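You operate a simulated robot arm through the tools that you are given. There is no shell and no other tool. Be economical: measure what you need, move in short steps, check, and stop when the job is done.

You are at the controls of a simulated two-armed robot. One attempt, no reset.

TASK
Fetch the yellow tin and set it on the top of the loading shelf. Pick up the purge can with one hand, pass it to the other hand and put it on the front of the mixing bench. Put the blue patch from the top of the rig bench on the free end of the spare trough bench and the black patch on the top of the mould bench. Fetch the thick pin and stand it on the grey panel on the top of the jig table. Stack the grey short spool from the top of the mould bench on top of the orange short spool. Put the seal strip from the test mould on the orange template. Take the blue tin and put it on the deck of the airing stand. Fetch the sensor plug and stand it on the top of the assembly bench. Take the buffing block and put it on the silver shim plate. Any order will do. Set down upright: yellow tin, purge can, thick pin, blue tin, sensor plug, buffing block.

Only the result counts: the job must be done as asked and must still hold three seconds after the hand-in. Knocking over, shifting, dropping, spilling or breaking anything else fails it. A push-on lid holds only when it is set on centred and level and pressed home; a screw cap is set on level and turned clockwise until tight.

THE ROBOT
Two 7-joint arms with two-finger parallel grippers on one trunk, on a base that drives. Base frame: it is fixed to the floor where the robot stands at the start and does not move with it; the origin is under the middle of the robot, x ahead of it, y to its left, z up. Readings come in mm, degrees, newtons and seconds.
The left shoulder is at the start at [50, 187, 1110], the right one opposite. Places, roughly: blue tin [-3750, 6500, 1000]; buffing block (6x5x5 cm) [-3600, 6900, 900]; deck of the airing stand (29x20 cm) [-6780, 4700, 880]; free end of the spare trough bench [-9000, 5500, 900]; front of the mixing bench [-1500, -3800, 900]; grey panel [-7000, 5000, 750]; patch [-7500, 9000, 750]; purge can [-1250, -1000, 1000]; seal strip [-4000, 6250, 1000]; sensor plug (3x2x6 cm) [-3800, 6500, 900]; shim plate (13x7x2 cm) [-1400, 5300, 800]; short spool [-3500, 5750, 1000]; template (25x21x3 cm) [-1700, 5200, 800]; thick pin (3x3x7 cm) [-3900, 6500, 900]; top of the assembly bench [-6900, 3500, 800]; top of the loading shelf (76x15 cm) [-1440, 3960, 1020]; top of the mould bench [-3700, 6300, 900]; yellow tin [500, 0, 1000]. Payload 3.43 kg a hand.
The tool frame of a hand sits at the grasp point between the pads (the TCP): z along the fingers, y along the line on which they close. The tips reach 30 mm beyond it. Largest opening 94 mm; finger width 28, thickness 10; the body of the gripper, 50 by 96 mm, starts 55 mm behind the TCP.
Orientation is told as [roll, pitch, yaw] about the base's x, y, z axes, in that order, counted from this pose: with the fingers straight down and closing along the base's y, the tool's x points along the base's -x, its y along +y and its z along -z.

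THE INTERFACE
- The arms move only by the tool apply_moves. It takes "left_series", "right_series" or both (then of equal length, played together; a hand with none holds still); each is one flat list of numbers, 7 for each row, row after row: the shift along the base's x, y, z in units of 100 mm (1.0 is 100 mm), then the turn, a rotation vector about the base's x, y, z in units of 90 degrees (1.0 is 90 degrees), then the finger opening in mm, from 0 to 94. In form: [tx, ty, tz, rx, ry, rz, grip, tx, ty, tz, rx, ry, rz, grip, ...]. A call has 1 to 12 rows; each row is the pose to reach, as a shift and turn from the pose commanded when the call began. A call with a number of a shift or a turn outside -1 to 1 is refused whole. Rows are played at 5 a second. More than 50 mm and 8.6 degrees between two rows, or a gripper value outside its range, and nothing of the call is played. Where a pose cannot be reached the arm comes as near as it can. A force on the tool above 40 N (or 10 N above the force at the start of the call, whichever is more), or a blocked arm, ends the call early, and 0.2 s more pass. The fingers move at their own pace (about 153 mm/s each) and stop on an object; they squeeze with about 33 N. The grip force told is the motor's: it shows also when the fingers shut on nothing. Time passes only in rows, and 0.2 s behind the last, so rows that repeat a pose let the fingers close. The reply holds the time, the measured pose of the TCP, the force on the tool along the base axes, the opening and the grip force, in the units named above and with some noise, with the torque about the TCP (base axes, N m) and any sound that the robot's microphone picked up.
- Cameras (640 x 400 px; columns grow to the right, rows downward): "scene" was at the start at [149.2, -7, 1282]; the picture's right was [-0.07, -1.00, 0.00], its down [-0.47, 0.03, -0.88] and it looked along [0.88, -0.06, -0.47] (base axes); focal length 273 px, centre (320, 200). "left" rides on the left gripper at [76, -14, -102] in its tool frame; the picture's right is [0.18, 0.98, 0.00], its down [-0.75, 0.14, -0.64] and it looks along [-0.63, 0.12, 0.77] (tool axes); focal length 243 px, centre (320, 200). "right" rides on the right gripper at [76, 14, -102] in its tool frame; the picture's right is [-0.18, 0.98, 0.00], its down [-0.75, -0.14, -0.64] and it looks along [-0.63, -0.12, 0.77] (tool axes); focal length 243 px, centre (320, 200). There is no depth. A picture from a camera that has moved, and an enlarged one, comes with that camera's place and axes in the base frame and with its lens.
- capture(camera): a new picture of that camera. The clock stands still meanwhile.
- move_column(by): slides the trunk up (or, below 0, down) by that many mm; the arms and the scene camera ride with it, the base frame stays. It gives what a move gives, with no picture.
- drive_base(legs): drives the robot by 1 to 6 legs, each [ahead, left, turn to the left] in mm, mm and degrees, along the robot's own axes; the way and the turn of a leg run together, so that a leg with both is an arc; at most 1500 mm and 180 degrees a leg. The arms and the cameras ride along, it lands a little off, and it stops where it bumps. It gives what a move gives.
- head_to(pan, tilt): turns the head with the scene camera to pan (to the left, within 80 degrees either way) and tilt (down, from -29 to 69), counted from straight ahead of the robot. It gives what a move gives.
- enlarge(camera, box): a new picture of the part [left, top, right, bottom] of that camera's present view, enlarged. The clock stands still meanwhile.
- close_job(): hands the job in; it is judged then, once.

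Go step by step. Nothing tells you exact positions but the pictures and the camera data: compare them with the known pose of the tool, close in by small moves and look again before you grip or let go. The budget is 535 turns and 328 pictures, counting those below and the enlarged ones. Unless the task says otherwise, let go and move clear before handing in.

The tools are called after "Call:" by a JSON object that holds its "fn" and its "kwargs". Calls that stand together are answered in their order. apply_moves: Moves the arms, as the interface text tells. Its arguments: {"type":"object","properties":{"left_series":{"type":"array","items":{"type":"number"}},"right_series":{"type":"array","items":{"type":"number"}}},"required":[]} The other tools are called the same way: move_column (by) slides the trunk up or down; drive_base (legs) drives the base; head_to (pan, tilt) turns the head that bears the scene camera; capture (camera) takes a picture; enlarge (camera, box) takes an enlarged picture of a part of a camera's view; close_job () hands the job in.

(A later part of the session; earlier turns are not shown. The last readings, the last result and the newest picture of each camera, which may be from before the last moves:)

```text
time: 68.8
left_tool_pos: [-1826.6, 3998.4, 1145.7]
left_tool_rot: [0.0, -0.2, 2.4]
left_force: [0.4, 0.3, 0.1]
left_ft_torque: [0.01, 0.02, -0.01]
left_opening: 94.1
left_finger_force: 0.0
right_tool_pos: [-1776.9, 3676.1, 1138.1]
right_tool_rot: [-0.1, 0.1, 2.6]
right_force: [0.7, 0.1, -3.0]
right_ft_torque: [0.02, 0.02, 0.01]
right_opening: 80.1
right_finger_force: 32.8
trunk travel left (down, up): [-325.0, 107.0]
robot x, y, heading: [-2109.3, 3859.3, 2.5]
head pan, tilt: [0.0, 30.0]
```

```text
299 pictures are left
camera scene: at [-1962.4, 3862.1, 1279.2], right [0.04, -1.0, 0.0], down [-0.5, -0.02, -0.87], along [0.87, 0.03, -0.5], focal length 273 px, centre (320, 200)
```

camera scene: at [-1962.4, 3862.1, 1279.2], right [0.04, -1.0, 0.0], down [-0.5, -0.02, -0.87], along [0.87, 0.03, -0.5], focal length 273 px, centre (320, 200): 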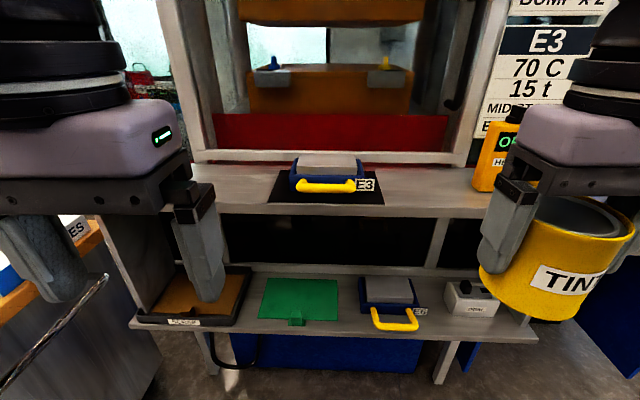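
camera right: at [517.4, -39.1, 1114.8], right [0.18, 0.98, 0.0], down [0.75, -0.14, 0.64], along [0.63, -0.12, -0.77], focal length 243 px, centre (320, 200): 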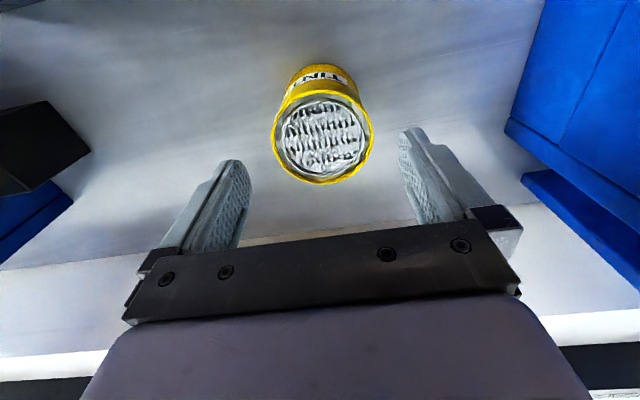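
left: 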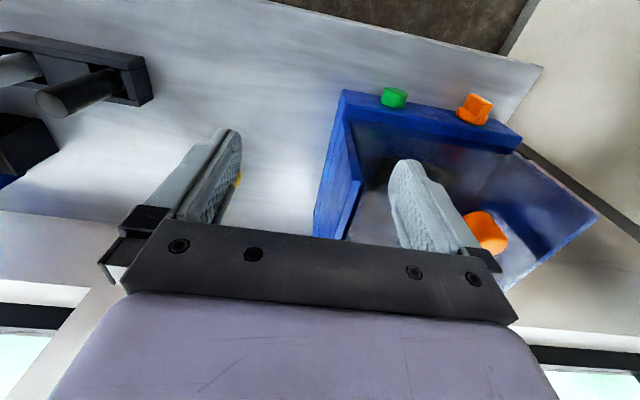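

The top shelf is free between the E3 mould and the OFF device, centre ≈ [-1440, 3655]. I drive 80 mm closer and carry the tin forward.

Call:
{"fn": "drive_base", "kwargs": {"legs": [[80, 0, -2.4]]}}

Call:
{"fn": "apply_moves", "kwargs": {"right_series": [0.3, 0, 0.15, 0, 0, 0, 0, 0.6, 0, 0.15, 0, 0, 0, 0, 0.9, 0, 0.15, 0, 0, 0, 0, 1.0, 0, 0.15, 0, 0, 0, 0]}}

Call:
{"fn": "capture", "kwargs": {"camera": "scene"}}

Call:
{"fn": "capture", "kwargs": {"camera": "right"}}

```text
time: 69.9
left_tool_pos: [-1741.3, 3990.5, 1146.9]
left_tool_rot: [0.0, -0.2, 0.2]
left_force: [-0.7, 0.0, 0.4]
left_ft_torque: [0.0, 0.05, 0.01]
left_opening: 93.8
left_finger_force: 0.1
right_tool_pos: [-1704.2, 3665.7, 1136.4]
right_tool_rot: [-0.1, 0.1, 0.2]
right_force: [0.3, 0.6, -2.9]
right_ft_torque: [-0.02, 0.03, 0.01]
right_opening: 79.5
right_finger_force: 32.6
trunk travel left (down, up): [-325.0, 107.0]
robot x, y, heading: [-2033.7, 3855.1, 0.2]
head pan, tilt: [0.0, 30.0]
```

```text
time: 70.9
left_tool_pos: [-1742.8, 3989.7, 1147.1]
left_tool_rot: [0.0, 0.0, 0.1]
left_force: [0.6, 0.6, 0.2]
left_ft_torque: [0.02, 0.01, -0.02]
left_opening: 94.2
left_finger_force: 0.1
right_tool_pos: [-1605.3, 3666.6, 1151.8]
right_tool_rot: [0.1, -0.1, 0.4]
right_force: [0.1, -0.7, -3.5]
right_ft_torque: [-0.02, 0.01, 0.01]
right_opening: 80.0
right_finger_force: 33.1
trunk travel left (down, up): [-325.0, 107.0]
robot x, y, heading: [-2033.0, 3856.1, 0.2]
head pan, tilt: [0.0, 30.0]
```

```text
298 pictures are left
camera scene: at [-1883.2, 3858.2, 1279.2], right [0.0, -1.0, 0.0], down [-0.5, 0.0, -0.87], along [0.87, 0.0, -0.5], focal length 273 px, centre (320, 200)
```

scene: 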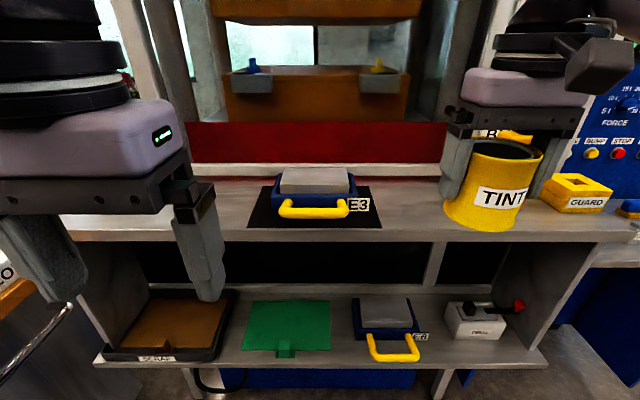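

```text
297 pictures are left
camera right: at [-1681.7, 3679.9, 1254.7], right [0.18, 0.98, 0.0], down [0.75, -0.14, 0.64], along [0.63, -0.11, -0.77], focal length 243 px, centre (320, 200)
```

right: 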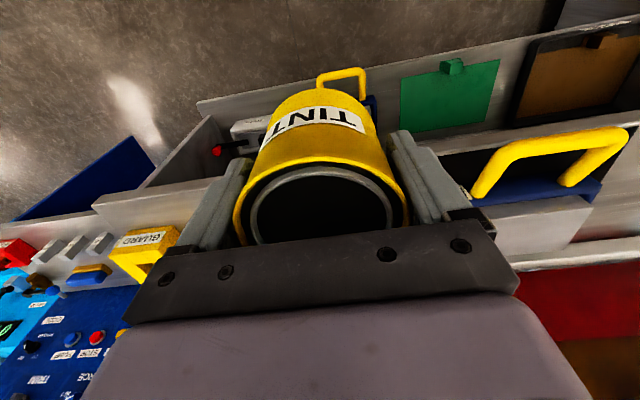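

Gap between mat (y 3758) and OFF device (y≈3565, tall) – I slide the tin in along y=3662 to x≈-1445.

Call:
{"fn": "apply_moves", "kwargs": {"right_series": [0.3, -0.04, 0, 0, 0, 0, 0, 0.6, -0.04, 0, 0, 0, 0, 0, 0.9, -0.04, 0, 0, 0, 0, 0, 1.0, -0.04, 0, 0, 0, 0, 0]}}

Call:
{"fn": "apply_moves", "kwargs": {"right_series": [0.3, 0, 0, 0, 0, 0, 0, 0.6, 0, 0, 0, 0, 0, 0, 0.6, 0, -0.2, 0, 0, 0, 0, 0.6, 0, -0.4, 0, 0, 0, 0]}}

Call:
{"fn": "capture", "kwargs": {"camera": "scene"}}

Call:
{"fn": "capture", "kwargs": {"camera": "right"}}

```text
time: 71.9
left_tool_pos: [-1741.8, 3990.6, 1147.1]
left_tool_rot: [0.0, -0.1, 0.2]
left_force: [-1.0, 0.3, -0.2]
left_ft_torque: [0.01, -0.02, -0.02]
left_opening: 93.9
left_finger_force: 0.0
right_tool_pos: [-1503.0, 3661.9, 1153.3]
right_tool_rot: [-0.1, -0.1, 0.3]
right_force: [-0.4, 0.2, -3.0]
right_ft_torque: [0.02, -0.02, -0.03]
right_opening: 79.7
right_finger_force: 32.1
trunk travel left (down, up): [-325.0, 107.0]
robot x, y, heading: [-2033.7, 3856.8, 0.2]
head pan, tilt: [0.0, 30.0]
```

```text
time: 72.9
left_tool_pos: [-1745.4, 3990.0, 1148.1]
left_tool_rot: [0.1, -0.3, 0.1]
left_force: [-0.5, 0.0, 1.2]
left_ft_torque: [-0.01, -0.02, 0.04]
left_opening: 93.8
left_finger_force: 0.1
right_tool_pos: [-1435.4, 3668.4, 1118.4]
right_tool_rot: [-0.1, -0.1, 0.0]
right_force: [-16.0, 0.1, 5.8]
right_ft_torque: [-0.37, -1.16, -0.78]
right_opening: 80.1
right_finger_force: 32.6
right hand out of reach, approached as far as the arm can: row 3, 4
trunk travel left (down, up): [-325.0, 107.0]
robot x, y, heading: [-2030.1, 3858.6, -0.0]
head pan, tilt: [0.0, 30.0]
```

```text
296 pictures are left
camera scene: at [-1886.4, 3858.5, 1279.8], right [0.0, -1.0, 0.0], down [-0.5, 0.0, -0.87], along [0.87, 0.0, -0.5], focal length 273 px, centre (320, 200)
```

scene: 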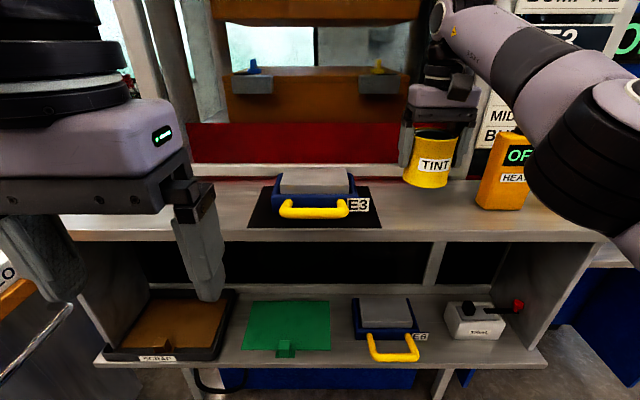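

```text
295 pictures are left
camera right: at [-1512.7, 3682.1, 1221.2], right [0.19, 0.98, 0.0], down [0.75, -0.14, 0.64], along [0.63, -0.12, -0.77], focal length 243 px, centre (320, 200)
```

right: 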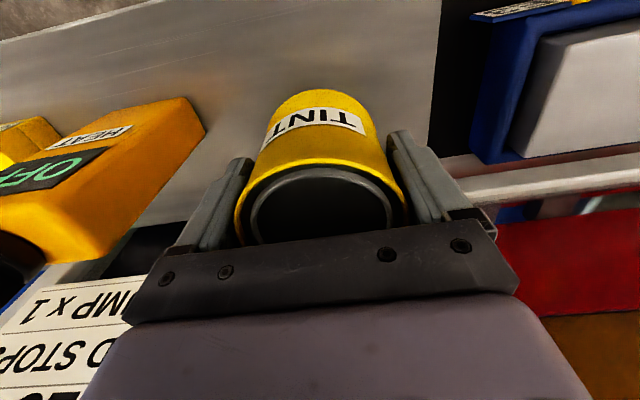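

The gripper touched the window post (x force). I pull back a bit to x≈-1463, then check and lower.

Call:
{"fn": "apply_moves", "kwargs": {"right_series": [-0.2, -0.02, 0, 0, 0, 0, 0, -0.25, -0.02, 0, 0, 0, 0, 0]}}

```text
time: 73.5
left_tool_pos: [-1742.7, 3990.3, 1147.3]
left_tool_rot: [-0.1, -0.1, 0.2]
left_force: [0.9, -0.3, 0.0]
left_ft_torque: [-0.01, -0.02, 0.0]
left_opening: 94.2
left_finger_force: 0.1
right_tool_pos: [-1446.8, 3668.7, 1115.3]
right_tool_rot: [0.1, 0.8, 0.5]
right_force: [-0.9, 0.5, -3.3]
right_ft_torque: [0.0, -0.02, 0.0]
right_opening: 80.1
right_finger_force: 33.5
right hand out of reach, approached as far as the arm can: row 1, 2
trunk travel left (down, up): [-325.0, 107.0]
robot x, y, heading: [-2032.7, 3860.9, -0.1]
head pan, tilt: [0.0, 30.0]
```

Reach is limited at this height; I raise the trunk 100 mm so the hand works lower relative to the shoulder.

Call:
{"fn": "apply_moves", "kwargs": {"right_series": [-0.3, 0, 0, 0, 0, 0, 0]}}

Call:
{"fn": "move_column", "kwargs": {"by": 100}}

Call:
{"fn": "apply_moves", "kwargs": {"right_series": [0, 0, -0.4, 0, 0, 0, 0, 0.1, -0.06, -0.8, 0, 0, 0, 0, 0.1, -0.06, -1.0, 0, 0, 0, 0]}}

```text
time: 73.9
left_tool_pos: [-1742.3, 3990.8, 1146.1]
left_tool_rot: [0.1, -0.1, 0.2]
left_force: [-0.8, -0.7, 0.2]
left_ft_torque: [-0.02, 0.0, 0.01]
left_opening: 94.0
left_finger_force: 0.0
right_tool_pos: [-1476.0, 3669.7, 1114.3]
right_tool_rot: [0.1, -0.1, 0.2]
right_force: [-0.4, -1.0, -4.2]
right_ft_torque: [-0.03, 0.02, -0.02]
right_opening: 79.8
right_finger_force: 32.4
trunk travel left (down, up): [-325.0, 107.0]
robot x, y, heading: [-2030.9, 3858.6, 0.5]
head pan, tilt: [0.0, 30.0]
```

```text
time: 75.2
left_tool_pos: [-1741.7, 3989.1, 1247.6]
left_tool_rot: [0.0, -0.1, 0.2]
left_force: [0.6, 1.2, 0.5]
left_ft_torque: [0.03, -0.04, 0.01]
left_opening: 94.1
left_finger_force: 0.0
right_tool_pos: [-1474.3, 3671.0, 1214.1]
right_tool_rot: [-0.1, 0.1, 0.2]
right_force: [1.1, -0.3, -3.0]
right_ft_torque: [-0.02, 0.03, 0.01]
right_opening: 80.3
right_finger_force: 32.7
trunk travel left (down, up): [-425.0, 7.0]
robot x, y, heading: [-2029.7, 3858.0, 0.3]
head pan, tilt: [0.0, 30.0]
```

```text
time: 76.0
left_tool_pos: [-1741.6, 3989.3, 1247.3]
left_tool_rot: [0.0, -0.1, 0.2]
left_force: [0.3, 1.1, 0.6]
left_ft_torque: [-0.01, -0.01, -0.01]
left_opening: 94.3
left_finger_force: 0.0
right_tool_pos: [-1464.4, 3663.4, 1114.6]
right_tool_rot: [0.1, -0.1, 0.3]
right_force: [0.1, 0.5, -3.6]
right_ft_torque: [0.01, 0.01, -0.01]
right_opening: 79.9
right_finger_force: 32.3
trunk travel left (down, up): [-425.0, 7.0]
robot x, y, heading: [-2033.6, 3860.8, 0.3]
head pan, tilt: [0.0, 30.0]
```

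Good reach now. Lower gently to about 1080, then in small steps until contact.

Call:
{"fn": "apply_moves", "kwargs": {"right_series": [0.06, 0, -0.15, 0, 0, 0, 0, 0.06, 0, -0.3, 0, 0, 0, 0, 0.06, 0, -0.36, 0, 0, 0, 0]}}

Call:
{"fn": "capture", "kwargs": {"camera": "right"}}

Call:
{"fn": "capture", "kwargs": {"camera": "scene"}}

```text
time: 76.8
left_tool_pos: [-1742.4, 3989.9, 1246.3]
left_tool_rot: [0.0, -0.1, 0.2]
left_force: [-0.2, 0.3, 0.2]
left_ft_torque: [-0.02, 0.03, 0.01]
left_opening: 93.7
left_finger_force: 0.1
right_tool_pos: [-1459.3, 3663.4, 1078.8]
right_tool_rot: [0.0, 0.0, 0.2]
right_force: [0.1, -0.6, -3.9]
right_ft_torque: [0.0, 0.01, -0.01]
right_opening: 79.8
right_finger_force: 33.1
trunk travel left (down, up): [-425.0, 7.0]
robot x, y, heading: [-2028.1, 3861.6, 0.2]
head pan, tilt: [0.0, 30.0]
```

```text
294 pictures are left
camera right: at [-1535.5, 3677.0, 1180.6], right [0.18, 0.98, 0.0], down [0.75, -0.14, 0.64], along [0.63, -0.11, -0.77], focal length 243 px, centre (320, 200)
```

right: 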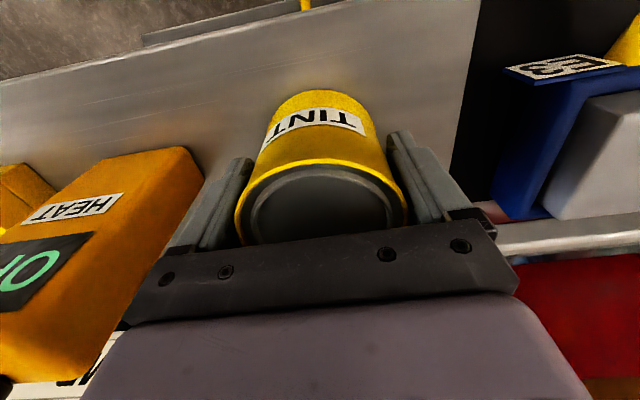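

```text
293 pictures are left
camera scene: at [-1883.0, 3858.2, 1379.2], right [0.0, -1.0, 0.0], down [-0.5, 0.0, -0.87], along [0.87, 0.0, -0.5], focal length 273 px, centre (320, 200)
```

scene: 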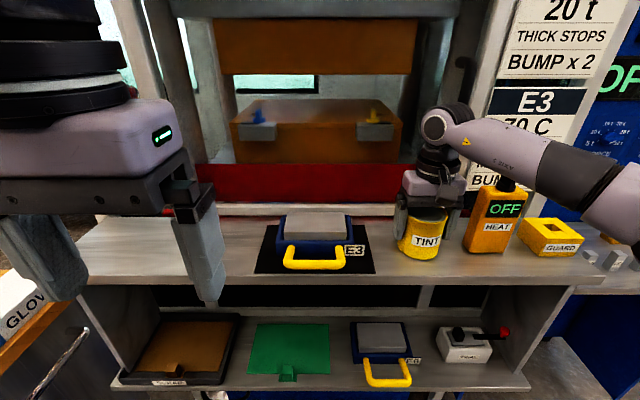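

Clear on both sides. Lower in fine steps to contact.

Call:
{"fn": "apply_moves", "kwargs": {"right_series": [0, 0, -0.03, 0, 0, 0, 0, 0, 0, -0.06, 0, 0, 0, 0, 0, 0, -0.06, 0, 0, 0, 0]}}

```text
time: 77.6
left_tool_pos: [-1743.3, 3991.8, 1247.7]
left_tool_rot: [-0.2, -0.1, 0.2]
left_force: [0.0, 1.1, -0.4]
left_ft_torque: [-0.01, 0.0, -0.02]
left_opening: 94.0
left_finger_force: 0.0
right_tool_pos: [-1459.5, 3664.2, 1076.3]
right_tool_rot: [0.1, -0.5, 0.2]
right_force: [5.6, -1.7, 20.0]
right_ft_torque: [-0.21, 0.49, 0.07]
right_opening: 80.2
right_finger_force: 32.8
trunk travel left (down, up): [-425.0, 7.0]
robot x, y, heading: [-2035.3, 3856.8, 0.2]
head pan, tilt: [0.0, 30.0]
```

Contact (20 N up). I ease off 3 mm, open and rise.

Call:
{"fn": "apply_moves", "kwargs": {"right_series": [0, 0, 0.03, 0, 0, 0, 0, 0, 0, 0.03, 0, 0, 0, 91, 0, 0, 0.03, 0, 0, 0, 91, 0, 0, 0.3, 0, 0, 0, 91, 0, 0, 0.7, 0, 0, 0, 91, 0, 0, 1.0, 0, 0, 0, 91]}}

Call:
{"fn": "capture", "kwargs": {"camera": "right"}}

Call:
{"fn": "capture", "kwargs": {"camera": "scene"}}

```text
time: 79.0
left_tool_pos: [-1741.5, 3990.2, 1246.7]
left_tool_rot: [-0.1, -0.1, 0.2]
left_force: [0.5, -0.3, 0.2]
left_ft_torque: [-0.03, 0.03, -0.01]
left_opening: 93.8
left_finger_force: 0.0
right_tool_pos: [-1460.7, 3662.6, 1172.2]
right_tool_rot: [0.0, 0.0, 0.2]
right_force: [0.4, -0.3, 0.4]
right_ft_torque: [-0.03, -0.02, 0.02]
right_opening: 91.0
right_finger_force: 0.1
trunk travel left (down, up): [-425.0, 7.0]
robot x, y, heading: [-2030.3, 3857.8, 0.2]
head pan, tilt: [0.0, 30.0]
```

```text
292 pictures are left
camera right: at [-1537.4, 3675.9, 1275.0], right [0.18, 0.98, 0.0], down [0.75, -0.14, 0.64], along [0.63, -0.11, -0.77], focal length 243 px, centre (320, 200)
```

right: 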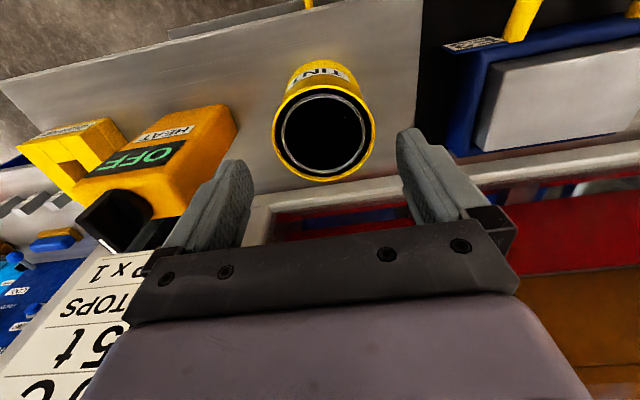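

```text
291 pictures are left
camera scene: at [-1883.7, 3858.6, 1379.2], right [0.0, -1.0, 0.0], down [-0.5, 0.0, -0.87], along [0.87, 0.0, -0.5], focal length 273 px, centre (320, 200)
```

scene: 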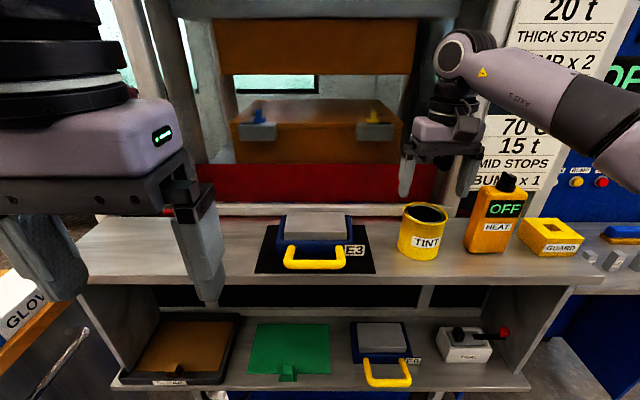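

Yellow tin stands on the shelf. I retract the arm, then back off and look around the area toward the mould bench.

Call:
{"fn": "apply_moves", "kwargs": {"right_series": [-0.3, 0, 0.2, 0, 0, 0, 91, -0.7, 0, 0.2, 0, 0, 0, 91, -1.0, 0, 0.2, 0, 0, 0, 91]}}

Call:
{"fn": "apply_moves", "kwargs": {"right_series": [-0.4, 0, 0, 0, 0, 0, 91, -0.8, 0, 0, 0, 0, 0, 91, -1.0, 0, 0, 0, 0, 0, 91]}}

Call:
{"fn": "move_column", "kwargs": {"by": -100}}

Call:
{"fn": "drive_base", "kwargs": {"legs": [[-500, 0, 0], [0, 0, 90]]}}

Call:
{"fn": "head_to", "kwargs": {"pan": 25, "tilt": 15}}

Call:
{"fn": "capture", "kwargs": {"camera": "scene"}}

Call:
{"fn": "head_to", "kwargs": {"pan": -30, "tilt": 20}}

Call:
{"fn": "capture", "kwargs": {"camera": "scene"}}

```text
time: 79.8
left_tool_pos: [-1741.5, 3990.5, 1246.8]
left_tool_rot: [-0.1, -0.1, 0.3]
left_force: [0.1, 0.4, -0.4]
left_ft_torque: [0.0, -0.02, 0.02]
left_opening: 94.0
left_finger_force: 0.0
right_tool_pos: [-1559.6, 3661.8, 1191.8]
right_tool_rot: [0.0, 0.0, 0.1]
right_force: [1.4, -0.5, 0.6]
right_ft_torque: [-0.01, 0.01, 0.01]
right_opening: 91.1
right_finger_force: 0.0
trunk travel left (down, up): [-425.0, 7.0]
robot x, y, heading: [-2032.4, 3858.8, 0.1]
head pan, tilt: [0.0, 30.0]
```

```text
time: 80.6
left_tool_pos: [-1741.8, 3990.1, 1247.8]
left_tool_rot: [0.0, -0.1, 0.2]
left_force: [-0.2, 0.9, -0.3]
left_ft_torque: [0.0, 0.0, 0.03]
left_opening: 94.2
left_finger_force: 0.2
right_tool_pos: [-1661.4, 3663.7, 1192.2]
right_tool_rot: [-0.1, -0.1, 0.3]
right_force: [0.0, -0.2, -1.0]
right_ft_torque: [-0.01, -0.01, 0.04]
right_opening: 91.0
right_finger_force: 0.0
trunk travel left (down, up): [-425.0, 7.0]
robot x, y, heading: [-2032.9, 3858.8, 0.3]
head pan, tilt: [0.0, 30.0]
```

```text
time: 81.9
left_tool_pos: [-1742.2, 3990.6, 1148.5]
left_tool_rot: [0.1, -0.1, 0.2]
left_force: [0.2, -0.5, 0.8]
left_ft_torque: [0.0, 0.05, -0.02]
left_opening: 94.1
left_finger_force: 0.1
right_tool_pos: [-1660.4, 3665.4, 1092.5]
right_tool_rot: [0.0, 0.0, 0.3]
right_force: [0.9, 0.2, 0.2]
right_ft_torque: [-0.02, -0.02, 0.01]
right_opening: 91.1
right_finger_force: 0.1
trunk travel left (down, up): [-325.0, 107.0]
robot x, y, heading: [-2029.0, 3859.8, 0.3]
head pan, tilt: [0.0, 30.0]
```

```text
time: 88.5
left_tool_pos: [-2637.7, 4157.0, 1146.6]
left_tool_rot: [0.0, -0.1, 86.7]
left_force: [0.1, -0.5, 0.1]
left_ft_torque: [0.0, 0.01, 0.0]
left_opening: 93.9
left_finger_force: 0.0
right_tool_pos: [-2305.7, 4218.9, 1092.2]
right_tool_rot: [-0.1, 0.0, 86.8]
right_force: [0.1, -0.8, -0.4]
right_ft_torque: [-0.05, -0.03, 0.01]
right_opening: 90.8
right_finger_force: 0.0
trunk travel left (down, up): [-325.0, 107.0]
robot x, y, heading: [-2524.7, 3860.2, 87.0]
head pan, tilt: [0.0, 30.0]
```

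```text
time: 89.4
left_tool_pos: [-2636.6, 4157.6, 1146.4]
left_tool_rot: [0.0, -0.1, 86.7]
left_force: [0.8, 0.1, 0.8]
left_ft_torque: [0.0, 0.0, -0.03]
left_opening: 94.0
left_finger_force: 0.1
right_tool_pos: [-2307.3, 4218.7, 1092.7]
right_tool_rot: [-0.1, -0.1, 86.8]
right_force: [-0.2, 0.4, -0.4]
right_ft_torque: [0.02, 0.03, 0.01]
right_opening: 90.8
right_finger_force: 0.0
trunk travel left (down, up): [-325.0, 107.0]
robot x, y, heading: [-2517.8, 3860.4, 86.7]
head pan, tilt: [25.0, 15.0]
```

```text
290 pictures are left
camera scene: at [-2554.5, 4004.5, 1303.4], right [0.93, 0.37, 0.0], down [0.1, -0.24, -0.97], along [-0.36, 0.9, -0.26], focal length 273 px, centre (320, 200)
```

scene: 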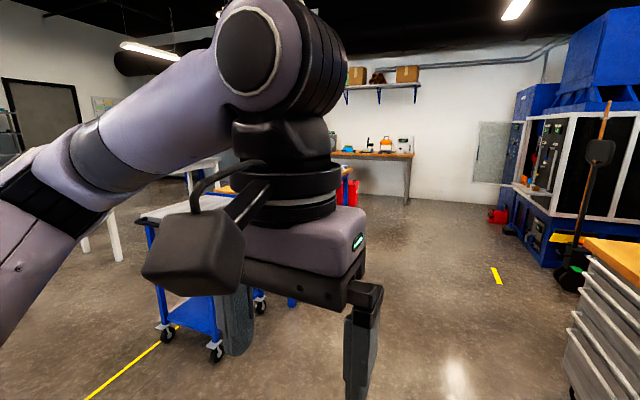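

```text
time: 90.7
left_tool_pos: [-2636.8, 4157.0, 1147.0]
left_tool_rot: [-0.1, -0.1, 86.7]
left_force: [-0.3, 0.9, -0.4]
left_ft_torque: [0.0, -0.03, 0.03]
left_opening: 94.1
left_finger_force: 0.0
right_tool_pos: [-2307.0, 4218.3, 1091.4]
right_tool_rot: [0.0, -0.1, 86.8]
right_force: [1.1, 0.0, 0.0]
right_ft_torque: [0.01, -0.03, 0.01]
right_opening: 90.7
right_finger_force: 0.0
trunk travel left (down, up): [-325.0, 107.0]
robot x, y, heading: [-2523.8, 3860.4, 86.9]
head pan, tilt: [-30.0, 20.0]
```

```text
289 pictures are left
camera scene: at [-2469.0, 3995.5, 1295.3], right [0.84, -0.55, 0.0], down [-0.19, -0.29, -0.94], along [0.52, 0.79, -0.34], focal length 273 px, centre (320, 200)
```

scene: 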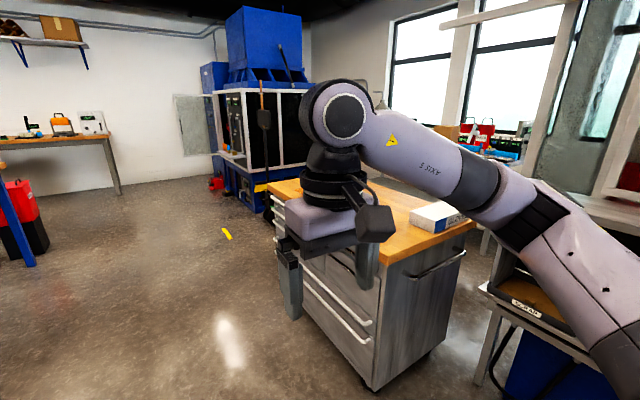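

The mould bench runs along y at roughly x -3500..-3950, y 5640..7150, with a cart south of it. I'll go to its east side and face west.

Call:
{"fn": "drive_base", "kwargs": {"legs": [[1200, 100, 0], [1000, 50, 0], [0, 0, 93]]}}

Call:
{"fn": "head_to", "kwargs": {"pan": 0, "tilt": 22}}

Call:
{"fn": "capture", "kwargs": {"camera": "scene"}}

```text
time: 105.5
left_tool_pos: [-2893.4, 5932.4, 1147.1]
left_tool_rot: [0.0, 0.0, -177.8]
left_force: [-0.2, -0.3, 1.2]
left_ft_torque: [0.03, 0.0, 0.02]
left_opening: 93.9
left_finger_force: 0.0
right_tool_pos: [-2986.7, 6256.3, 1092.3]
right_tool_rot: [0.0, 0.0, -177.7]
right_force: [-0.6, -0.6, 0.2]
right_ft_torque: [-0.03, -0.02, 0.0]
right_opening: 90.7
right_finger_force: 0.0
trunk travel left (down, up): [-325.0, 107.0]
robot x, y, heading: [-2609.7, 6074.8, -177.5]
head pan, tilt: [-30.0, 20.0]
```

```text
time: 106.5
left_tool_pos: [-2895.0, 5932.4, 1147.4]
left_tool_rot: [-0.1, -0.1, -177.8]
left_force: [-0.5, -0.2, -0.1]
left_ft_torque: [-0.01, 0.01, 0.01]
left_opening: 94.1
left_finger_force: 0.0
right_tool_pos: [-2987.0, 6255.6, 1091.7]
right_tool_rot: [0.0, 0.0, -177.5]
right_force: [0.1, 0.3, 0.8]
right_ft_torque: [0.04, -0.03, -0.01]
right_opening: 91.0
right_finger_force: 0.1
trunk travel left (down, up): [-325.0, 107.0]
robot x, y, heading: [-2610.4, 6073.8, -177.7]
head pan, tilt: [0.0, 22.0]
```

```text
288 pictures are left
camera scene: at [-2760.4, 6068.4, 1292.0], right [-0.04, 1.0, 0.0], down [0.37, 0.01, -0.93], along [-0.93, -0.03, -0.37], focal length 273 px, centre (320, 200)
```

scene: 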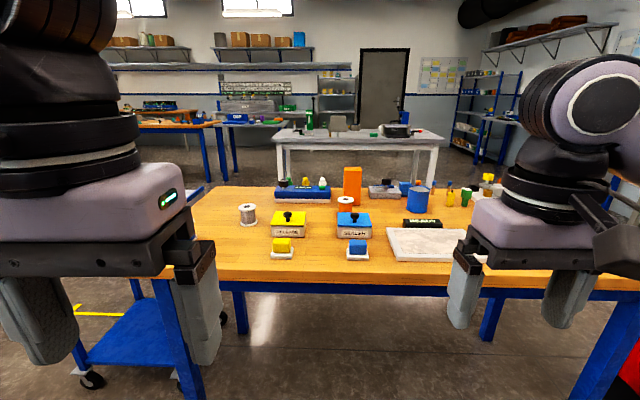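

The mould bench is in view with many small items. I zoom in to identify them.

Call:
{"fn": "enlarge", "kwargs": {"camera": "scene", "box": [220, 150, 380, 270]}}

Call:
{"fn": "enlarge", "kwargs": {"camera": "scene", "box": [360, 150, 540, 280]}}

```text
3.33 times, centred on (300, 210) of scene
camera zoom: at [-2760.4, 6068.4, 1292.0], right [-0.04, 1.0, 0.0], down [0.37, 0.01, -0.93], along [-0.93, -0.03, -0.37], focal length 909 px, centre (387, 167)
```

zoom: 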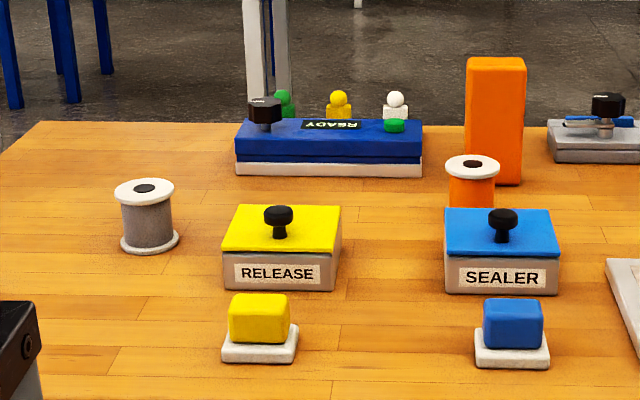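

```text
3.08 times, centred on (450, 215) of scene
camera zoom: at [-2760.4, 6068.4, 1292.0], right [-0.04, 1.0, 0.0], down [0.37, 0.01, -0.93], along [-0.93, -0.03, -0.37], focal length 839 px, centre (-80, 154)
```

zoom: 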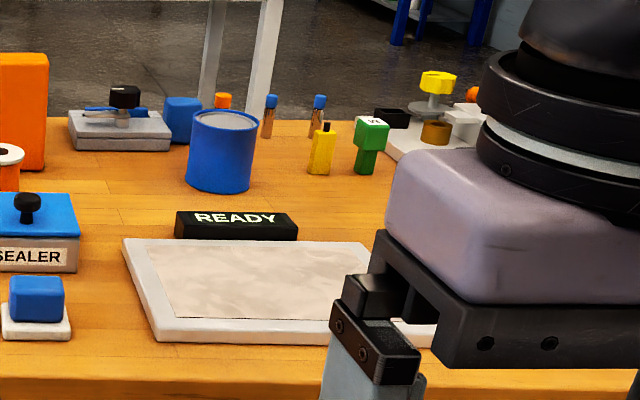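

Identified: grey spool (left), orange spool behind the SEALER box, blue tin, test mould with the blue strip. I move closer with arms raised and measure again.

Call:
{"fn": "apply_moves", "kwargs": {"right_series": [0.3, 0, 0.4, 0, 0, 0, 91, 0.3, 0, 0.8, 0, 0, 0, 91]}}

Call:
{"fn": "drive_base", "kwargs": {"legs": [[330, 0, -2.3]]}}

Call:
{"fn": "head_to", "kwargs": {"pan": 0, "tilt": 45}}

Call:
{"fn": "capture", "kwargs": {"camera": "scene"}}

Call:
{"fn": "capture", "kwargs": {"camera": "left"}}

```text
time: 107.1
left_tool_pos: [-2894.1, 5932.1, 1147.4]
left_tool_rot: [-0.1, -0.2, -177.8]
left_force: [0.2, 0.0, -0.2]
left_ft_torque: [-0.02, -0.03, -0.02]
left_opening: 94.0
left_finger_force: 0.1
right_tool_pos: [-2955.8, 6255.7, 1173.1]
right_tool_rot: [0.0, 0.0, -177.5]
right_force: [0.8, -0.4, 0.4]
right_ft_torque: [0.05, 0.02, 0.05]
right_opening: 90.9
right_finger_force: 0.0
trunk travel left (down, up): [-325.0, 107.0]
robot x, y, heading: [-2606.1, 6074.5, -178.0]
head pan, tilt: [0.0, 22.0]
```

```text
time: 109.3
left_tool_pos: [-3235.0, 5939.5, 1146.1]
left_tool_rot: [0.0, 0.0, 179.5]
left_force: [0.2, -0.3, 0.0]
left_ft_torque: [0.0, -0.01, -0.01]
left_opening: 93.9
left_finger_force: 0.0
right_tool_pos: [-3283.1, 6266.4, 1171.4]
right_tool_rot: [0.1, 0.1, 179.8]
right_force: [-0.7, -0.3, -0.4]
right_ft_torque: [0.02, -0.03, 0.01]
right_opening: 90.8
right_finger_force: 0.1
trunk travel left (down, up): [-325.0, 107.0]
robot x, y, heading: [-2939.4, 6065.6, 179.5]
head pan, tilt: [0.0, 22.0]
```

```text
time: 110.1
left_tool_pos: [-3234.0, 5940.5, 1147.7]
left_tool_rot: [0.1, -0.1, 179.6]
left_force: [-0.3, 0.8, -0.4]
left_ft_torque: [0.03, 0.01, 0.01]
left_opening: 93.7
left_finger_force: 0.0
right_tool_pos: [-3282.7, 6265.5, 1171.7]
right_tool_rot: [0.0, -0.1, 179.8]
right_force: [-0.5, 0.1, -0.1]
right_ft_torque: [0.01, 0.01, 0.0]
right_opening: 91.1
right_finger_force: 0.0
trunk travel left (down, up): [-325.0, 107.0]
robot x, y, heading: [-2942.7, 6065.7, 179.8]
head pan, tilt: [0.0, 45.0]
```

```text
285 pictures are left
camera scene: at [-3082.6, 6069.9, 1256.7], right [0.01, 1.0, 0.0], down [0.71, 0.0, -0.71], along [-0.71, 0.0, -0.71], focal length 273 px, centre (320, 200)
```

scene: 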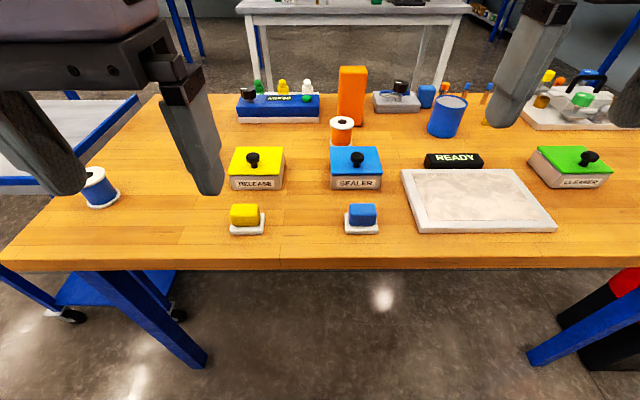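

```text
284 pictures are left
camera left: at [-3157.5, 5954.4, 1249.9], right [0.18, -0.98, 0.0], down [-0.75, -0.14, 0.64], along [-0.63, -0.11, -0.77], focal length 243 px, centre (320, 200)
```

left: 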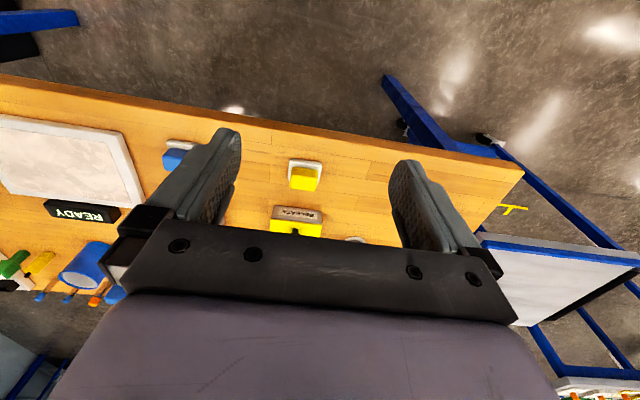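

Bench top is at z≈865, edge x≈-3330. I drive 80 mm closer and move the left hand toward the grey spool, about [-3600, 5795].

Call:
{"fn": "drive_base", "kwargs": {"legs": [[80, 0, 0]]}}

Call:
{"fn": "apply_moves", "kwargs": {"left_series": [0, -0.4, 0, 0, 0, 0, 94, 0, -0.8, 0, 0, 0, 0, 94, -0.3, -1.0, 0, 0, 0, 0, 94, -0.7, -1.0, 0, 0, 0, 0, 94, -1.0, -1.0, 0, 0, 0, 0, 94]}}

Call:
{"fn": "capture", "kwargs": {"camera": "left"}}

Call:
{"fn": "capture", "kwargs": {"camera": "scene"}}

```text
time: 111.2
left_tool_pos: [-3312.7, 5940.0, 1147.1]
left_tool_rot: [0.1, 0.0, 179.5]
left_force: [-0.5, -0.1, 0.1]
left_ft_torque: [-0.01, 0.0, 0.0]
left_opening: 93.9
left_finger_force: 0.0
right_tool_pos: [-3360.7, 6266.7, 1172.1]
right_tool_rot: [0.0, 0.1, 179.8]
right_force: [-0.5, -0.7, -0.5]
right_ft_torque: [0.01, -0.01, 0.0]
right_opening: 90.7
right_finger_force: 0.0
trunk travel left (down, up): [-325.0, 107.0]
robot x, y, heading: [-3021.5, 6072.7, 179.5]
head pan, tilt: [0.0, 45.0]
```

```text
time: 112.4
left_tool_pos: [-3412.8, 5841.6, 1145.2]
left_tool_rot: [0.0, -0.1, 179.6]
left_force: [-0.6, 0.2, -0.2]
left_ft_torque: [0.0, 0.02, 0.01]
left_opening: 94.1
left_finger_force: 0.0
right_tool_pos: [-3361.7, 6266.5, 1173.3]
right_tool_rot: [0.0, -0.1, 179.9]
right_force: [0.0, 0.3, -0.6]
right_ft_torque: [-0.01, 0.03, 0.0]
right_opening: 91.1
right_finger_force: 0.0
trunk travel left (down, up): [-325.0, 107.0]
robot x, y, heading: [-3024.0, 6070.8, 179.5]
head pan, tilt: [0.0, 45.0]
```

```text
283 pictures are left
camera left: at [-3336.6, 5856.5, 1248.3], right [0.18, -0.98, 0.0], down [-0.75, -0.14, 0.64], along [-0.63, -0.11, -0.76], focal length 243 px, centre (320, 200)
```

left: 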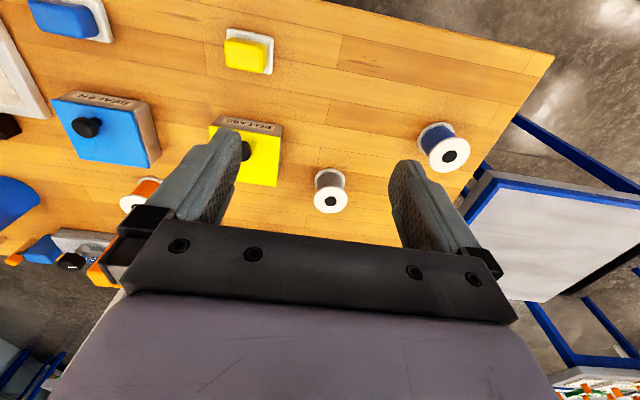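

```text
282 pictures are left
camera scene: at [-3161.8, 6070.4, 1256.5], right [0.01, 1.0, 0.0], down [0.71, 0.0, -0.71], along [-0.71, 0.0, -0.71], focal length 273 px, centre (320, 200)
```

scene: 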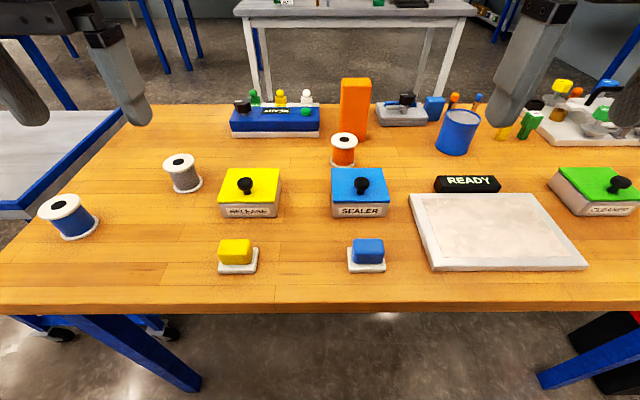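

Grey spool top ≈ [-3587, 5798, 940], orange spool top ≈ [-3660, 6122, 940]. I go above the grey one with a 72 mm opening.

Call:
{"fn": "apply_moves", "kwargs": {"left_series": [-0.4, -0.2, 0, 0, 0, 0, 72, -0.8, -0.4, 0, 0, 0, 0, 72, -1.0, -0.44, -0.3, 0, 0, 0, 72, -1.0, -0.44, -0.7, 0, 0, 0, 72]}}

Call:
{"fn": "apply_moves", "kwargs": {"left_series": [-0.4, 0, 0, 0, 0, 0, 72, -0.74, 0, -0.2, 0, 0, 0, 72, -0.74, 0, -0.5, 0, 0, 0, 72]}}

Call:
{"fn": "capture", "kwargs": {"camera": "left"}}

Call:
{"fn": "capture", "kwargs": {"camera": "scene"}}

```text
time: 113.4
left_tool_pos: [-3510.3, 5796.8, 1075.8]
left_tool_rot: [-0.1, -0.2, 179.7]
left_force: [0.2, -0.3, -0.1]
left_ft_torque: [0.03, 0.01, 0.03]
left_opening: 72.1
left_finger_force: 0.1
right_tool_pos: [-3361.7, 6265.3, 1172.6]
right_tool_rot: [0.0, -0.1, 179.8]
right_force: [0.7, 0.1, -0.4]
right_ft_torque: [0.03, -0.01, 0.01]
right_opening: 90.9
right_finger_force: 0.1
trunk travel left (down, up): [-325.0, 107.0]
robot x, y, heading: [-3023.7, 6069.0, 179.4]
head pan, tilt: [0.0, 45.0]
```

```text
time: 114.2
left_tool_pos: [-3587.6, 5798.6, 1026.4]
left_tool_rot: [0.0, -0.2, 179.7]
left_force: [0.0, -0.1, 0.0]
left_ft_torque: [-0.02, 0.01, -0.01]
left_opening: 72.1
left_finger_force: 0.0
right_tool_pos: [-3361.5, 6265.7, 1173.5]
right_tool_rot: [0.0, -0.1, 179.8]
right_force: [-0.6, 1.0, -0.3]
right_ft_torque: [-0.01, 0.0, 0.02]
right_opening: 90.9
right_finger_force: 0.0
trunk travel left (down, up): [-325.0, 107.0]
robot x, y, heading: [-3024.2, 6066.6, 179.8]
head pan, tilt: [0.0, 45.0]
```

```text
281 pictures are left
camera left: at [-3509.7, 5812.4, 1129.1], right [0.18, -0.98, 0.0], down [-0.75, -0.14, 0.64], along [-0.63, -0.11, -0.76], focal length 243 px, centre (320, 200)
```

left: 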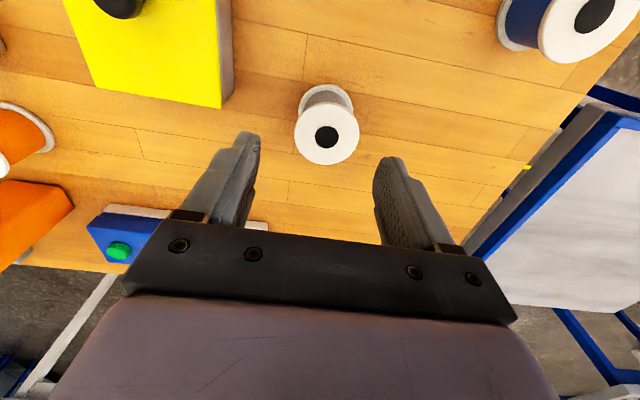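

```text
280 pictures are left
camera scene: at [-3161.6, 6070.0, 1256.6], right [0.01, 1.0, 0.0], down [0.71, 0.0, -0.71], along [-0.71, 0.0, -0.71], focal length 273 px, centre (320, 200)
```

scene: 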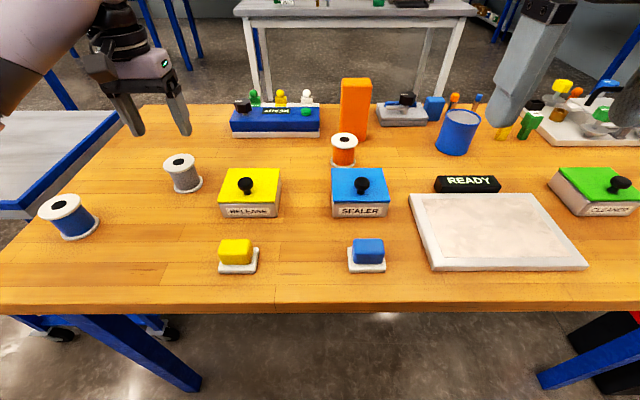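

Refined: spool top ≈ [-3599, 5792, 931]. Descend and grip.

Call:
{"fn": "apply_moves", "kwargs": {"left_series": [-0.11, -0.065, -0.4, 0, 0, 0, 72, -0.11, -0.065, -0.8, 0, 0, 0, 72]}}

Call:
{"fn": "capture", "kwargs": {"camera": "left"}}

```text
time: 114.8
left_tool_pos: [-3596.6, 5791.0, 946.2]
left_tool_rot: [-0.1, -0.1, 179.6]
left_force: [-0.4, 0.3, 0.1]
left_ft_torque: [0.0, -0.01, 0.0]
left_opening: 72.0
left_finger_force: 0.0
right_tool_pos: [-3360.4, 6265.8, 1171.5]
right_tool_rot: [-0.1, -0.1, 179.8]
right_force: [0.0, 0.6, -0.1]
right_ft_torque: [0.03, 0.03, 0.01]
right_opening: 91.0
right_finger_force: 0.1
trunk travel left (down, up): [-325.0, 107.0]
robot x, y, heading: [-3021.5, 6065.5, 179.4]
head pan, tilt: [0.0, 45.0]
```

```text
279 pictures are left
camera left: at [-3520.4, 5805.0, 1048.9], right [0.18, -0.98, 0.0], down [-0.75, -0.14, 0.64], along [-0.63, -0.11, -0.76], focal length 243 px, centre (320, 200)
```

left: 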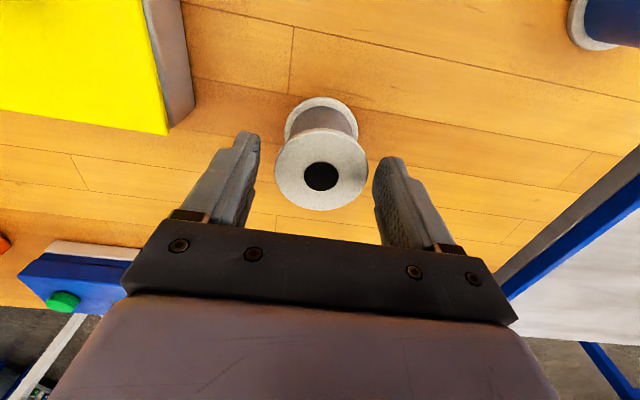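

Aligned; final descent and close.

Call:
{"fn": "apply_moves", "kwargs": {"left_series": [0.03, 0.01, -0.38, 0, 0, 0, 72, 0.03, 0.01, -0.38, 0, 0, 0, 0, 0.03, 0.01, -0.38, 0, 0, 0, 0, 0.03, 0.01, -0.38, 0, 0, 0, 0, 0.03, 0.01, -0.35, 0, 0, 0, 0, 0.03, 0.01, -0.28, 0, 0, 0, 0]}}

Call:
{"fn": "capture", "kwargs": {"camera": "left"}}

```text
time: 116.2
left_tool_pos: [-3594.0, 5793.9, 918.3]
left_tool_rot: [0.0, -0.1, 179.6]
left_force: [-0.4, 0.2, -2.1]
left_ft_torque: [0.02, -0.01, 0.0]
left_opening: 63.4
left_finger_force: 32.9
right_tool_pos: [-3361.4, 6266.1, 1172.8]
right_tool_rot: [0.0, -0.1, 179.8]
right_force: [0.9, 0.0, 0.0]
right_ft_torque: [-0.03, 0.01, -0.01]
right_opening: 91.0
right_finger_force: 0.0
trunk travel left (down, up): [-325.0, 107.0]
robot x, y, heading: [-3022.5, 6070.7, 179.4]
head pan, tilt: [0.0, 45.0]
```

```text
278 pictures are left
camera left: at [-3517.2, 5807.0, 1021.1], right [0.18, -0.98, 0.0], down [-0.75, -0.14, 0.64], along [-0.63, -0.11, -0.77], focal length 243 px, centre (320, 200)
```

left: 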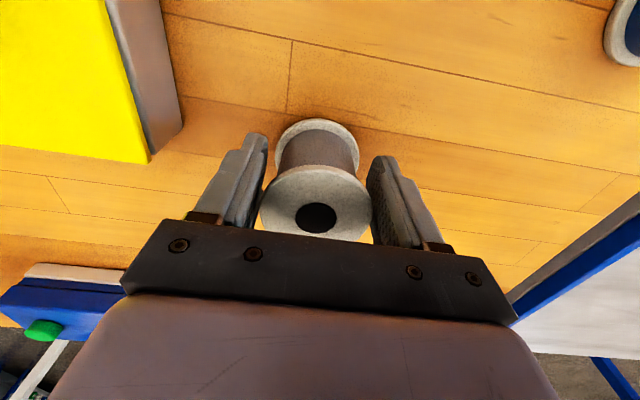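

The spool is 63 mm wide and I hold only its top flange, ~10 mm off centre. I set it back, regrip lower and centred.

Call:
{"fn": "apply_moves", "kwargs": {"left_series": [0, 0, -0.1, 0, 0, 0, 0, 0, 0, -0.1, 0, 0, 0, 76, 0, 0, -0.1, 0, 0, 0, 76, -0.08, 0, -0.2, 0, 0, 0, 76, -0.08, 0, -0.3, 0, 0, 0, 76, -0.08, 0, -0.3, 0, 0, 0, 0, -0.08, 0, -0.3, 0, 0, 0, 0, -0.08, 0, -0.3, 0, 0, 0, 0]}}

Call:
{"fn": "capture", "kwargs": {"camera": "left"}}

```text
time: 118.0
left_tool_pos: [-3604.1, 5791.2, 890.9]
left_tool_rot: [0.0, -0.4, 179.8]
left_force: [-5.0, -2.4, 13.1]
left_ft_torque: [-0.16, 0.0, -0.04]
left_opening: 60.5
left_finger_force: 33.1
right_tool_pos: [-3360.9, 6265.9, 1173.8]
right_tool_rot: [0.0, -0.2, 179.8]
right_force: [1.1, 0.6, -0.2]
right_ft_torque: [0.01, 0.0, -0.02]
right_opening: 90.8
right_finger_force: 0.2
trunk travel left (down, up): [-325.0, 107.0]
robot x, y, heading: [-3021.8, 6072.0, 179.3]
head pan, tilt: [0.0, 45.0]
```

```text
277 pictures are left
camera left: at [-3527.4, 5805.5, 992.6], right [0.18, -0.98, 0.0], down [-0.75, -0.14, 0.65], along [-0.64, -0.11, -0.76], focal length 243 px, centre (320, 200)
```

left: 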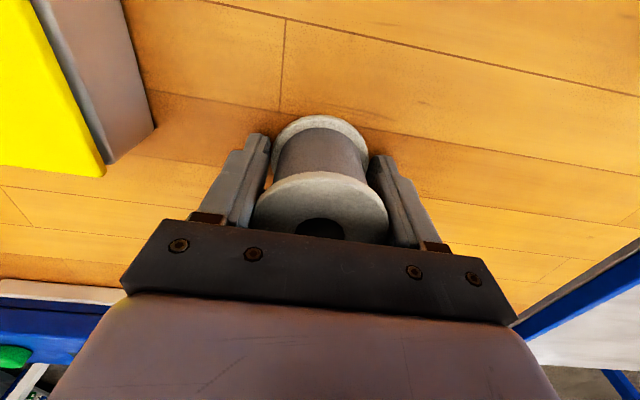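

Gripped lower (60 mm flanges) with the tips nearly on the bench. Lift slowly.

Call:
{"fn": "apply_moves", "kwargs": {"left_series": [0, 0, 0.04, 0, 0, 0, 0, 0, 0, 0.08, 0, 0, 0, 0, 0, 0, 0.12, 0, 0, 0, 0, 0, 0, 0.25, 0, 0, 0, 0, 0, 0, 0.45, 0, 0, 0, 0, 0, 0, 0.7, 0, 0, 0, 0, 0, 0, 0.95, 0, 0, 0, 0]}}

Call:
{"fn": "capture", "kwargs": {"camera": "left"}}

Call:
{"fn": "capture", "kwargs": {"camera": "scene"}}

```text
time: 119.6
left_tool_pos: [-3605.8, 5789.5, 982.6]
left_tool_rot: [0.0, -0.2, 179.7]
left_force: [0.4, -0.6, -1.9]
left_ft_torque: [-0.02, 0.04, 0.01]
left_opening: 59.6
left_finger_force: 33.0
right_tool_pos: [-3361.6, 6265.7, 1172.3]
right_tool_rot: [0.0, -0.2, 179.9]
right_force: [-0.1, 0.1, 0.2]
right_ft_torque: [0.01, -0.02, -0.01]
right_opening: 91.1
right_finger_force: 0.2
trunk travel left (down, up): [-325.0, 107.0]
robot x, y, heading: [-3019.9, 6069.9, 179.4]
head pan, tilt: [0.0, 45.0]
```

```text
276 pictures are left
camera left: at [-3528.7, 5803.9, 1086.1], right [0.18, -0.98, 0.0], down [-0.75, -0.14, 0.64], along [-0.63, -0.11, -0.77], focal length 243 px, centre (320, 200)
```

left: 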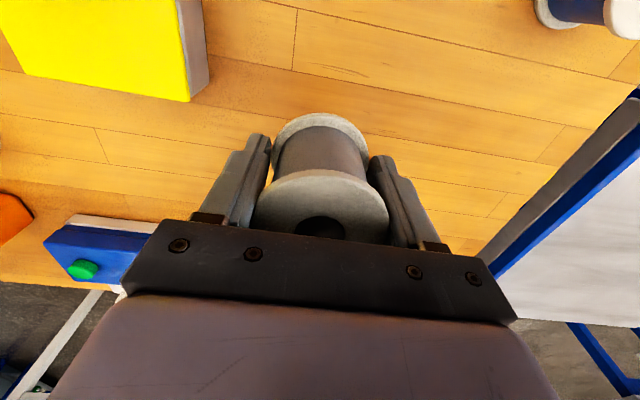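

```text
275 pictures are left
camera scene: at [-3161.5, 6070.4, 1256.6], right [0.01, 1.0, 0.0], down [0.71, 0.0, -0.71], along [-0.71, 0.0, -0.71], focal length 273 px, centre (320, 200)
```

scene: 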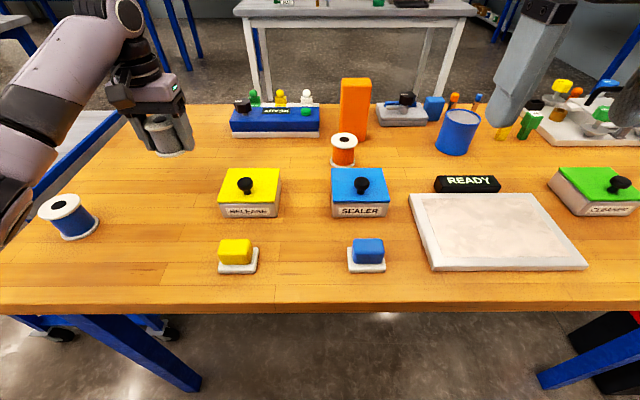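

Held well. I raise the trunk 100 mm and shift the base north so the orange spool (~[-3680, 6124]) is in good reach of the left hand.

Call:
{"fn": "move_column", "kwargs": {"by": 100}}

Call:
{"fn": "drive_base", "kwargs": {"legs": [[30, -170, 0]]}}

Call:
{"fn": "capture", "kwargs": {"camera": "scene"}}

Call:
{"fn": "capture", "kwargs": {"camera": "left"}}

```text
time: 120.9
left_tool_pos: [-3605.3, 5789.4, 1084.0]
left_tool_rot: [0.0, -0.1, 179.7]
left_force: [-0.2, -0.9, -2.0]
left_ft_torque: [-0.02, 0.01, 0.02]
left_opening: 59.6
left_finger_force: 33.5
right_tool_pos: [-3362.0, 6266.5, 1272.8]
right_tool_rot: [0.0, -0.1, 179.8]
right_force: [-0.2, -0.4, 0.1]
right_ft_torque: [0.0, -0.01, -0.03]
right_opening: 91.1
right_finger_force: 0.1
trunk travel left (down, up): [-425.0, 7.0]
robot x, y, heading: [-3024.2, 6070.5, 179.6]
head pan, tilt: [0.0, 45.0]
```

```text
time: 122.4
left_tool_pos: [-3632.7, 5958.3, 1082.5]
left_tool_rot: [0.0, 0.0, -180.0]
left_force: [-0.2, 0.5, -1.6]
left_ft_torque: [-0.03, -0.01, 0.03]
left_opening: 59.6
left_finger_force: 33.0
right_tool_pos: [-3392.0, 6437.0, 1272.5]
right_tool_rot: [0.0, -0.2, -179.8]
right_force: [0.3, 0.6, -0.4]
right_ft_torque: [-0.01, 0.01, 0.01]
right_opening: 91.1
right_finger_force: 0.1
trunk travel left (down, up): [-425.0, 7.0]
robot x, y, heading: [-3047.8, 6245.2, 180.3]
head pan, tilt: [0.0, 45.0]
```

```text
274 pictures are left
camera scene: at [-3190.3, 6242.2, 1356.6], right [0.0, 1.0, 0.0], down [0.71, 0.0, -0.71], along [-0.71, 0.0, -0.71], focal length 273 px, centre (320, 200)
```

scene: 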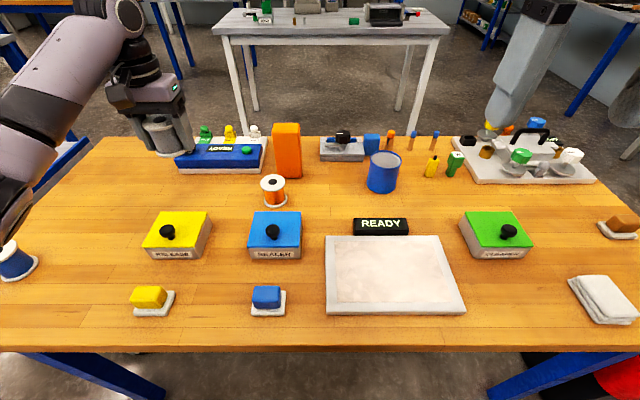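

```text
273 pictures are left
camera left: at [-3555.9, 5973.3, 1186.0], right [0.18, -0.98, 0.0], down [-0.75, -0.14, 0.64], along [-0.63, -0.12, -0.77], focal length 243 px, centre (320, 200)
```

left: 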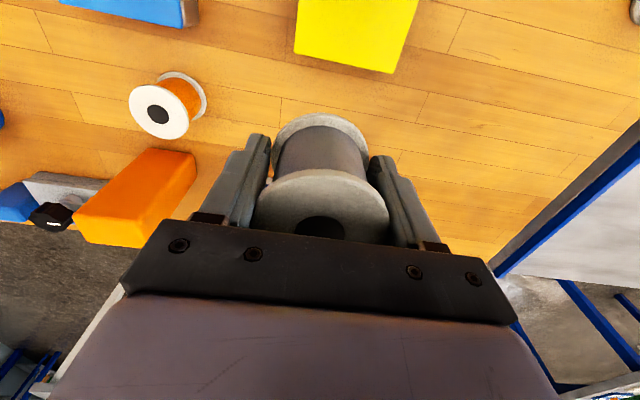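

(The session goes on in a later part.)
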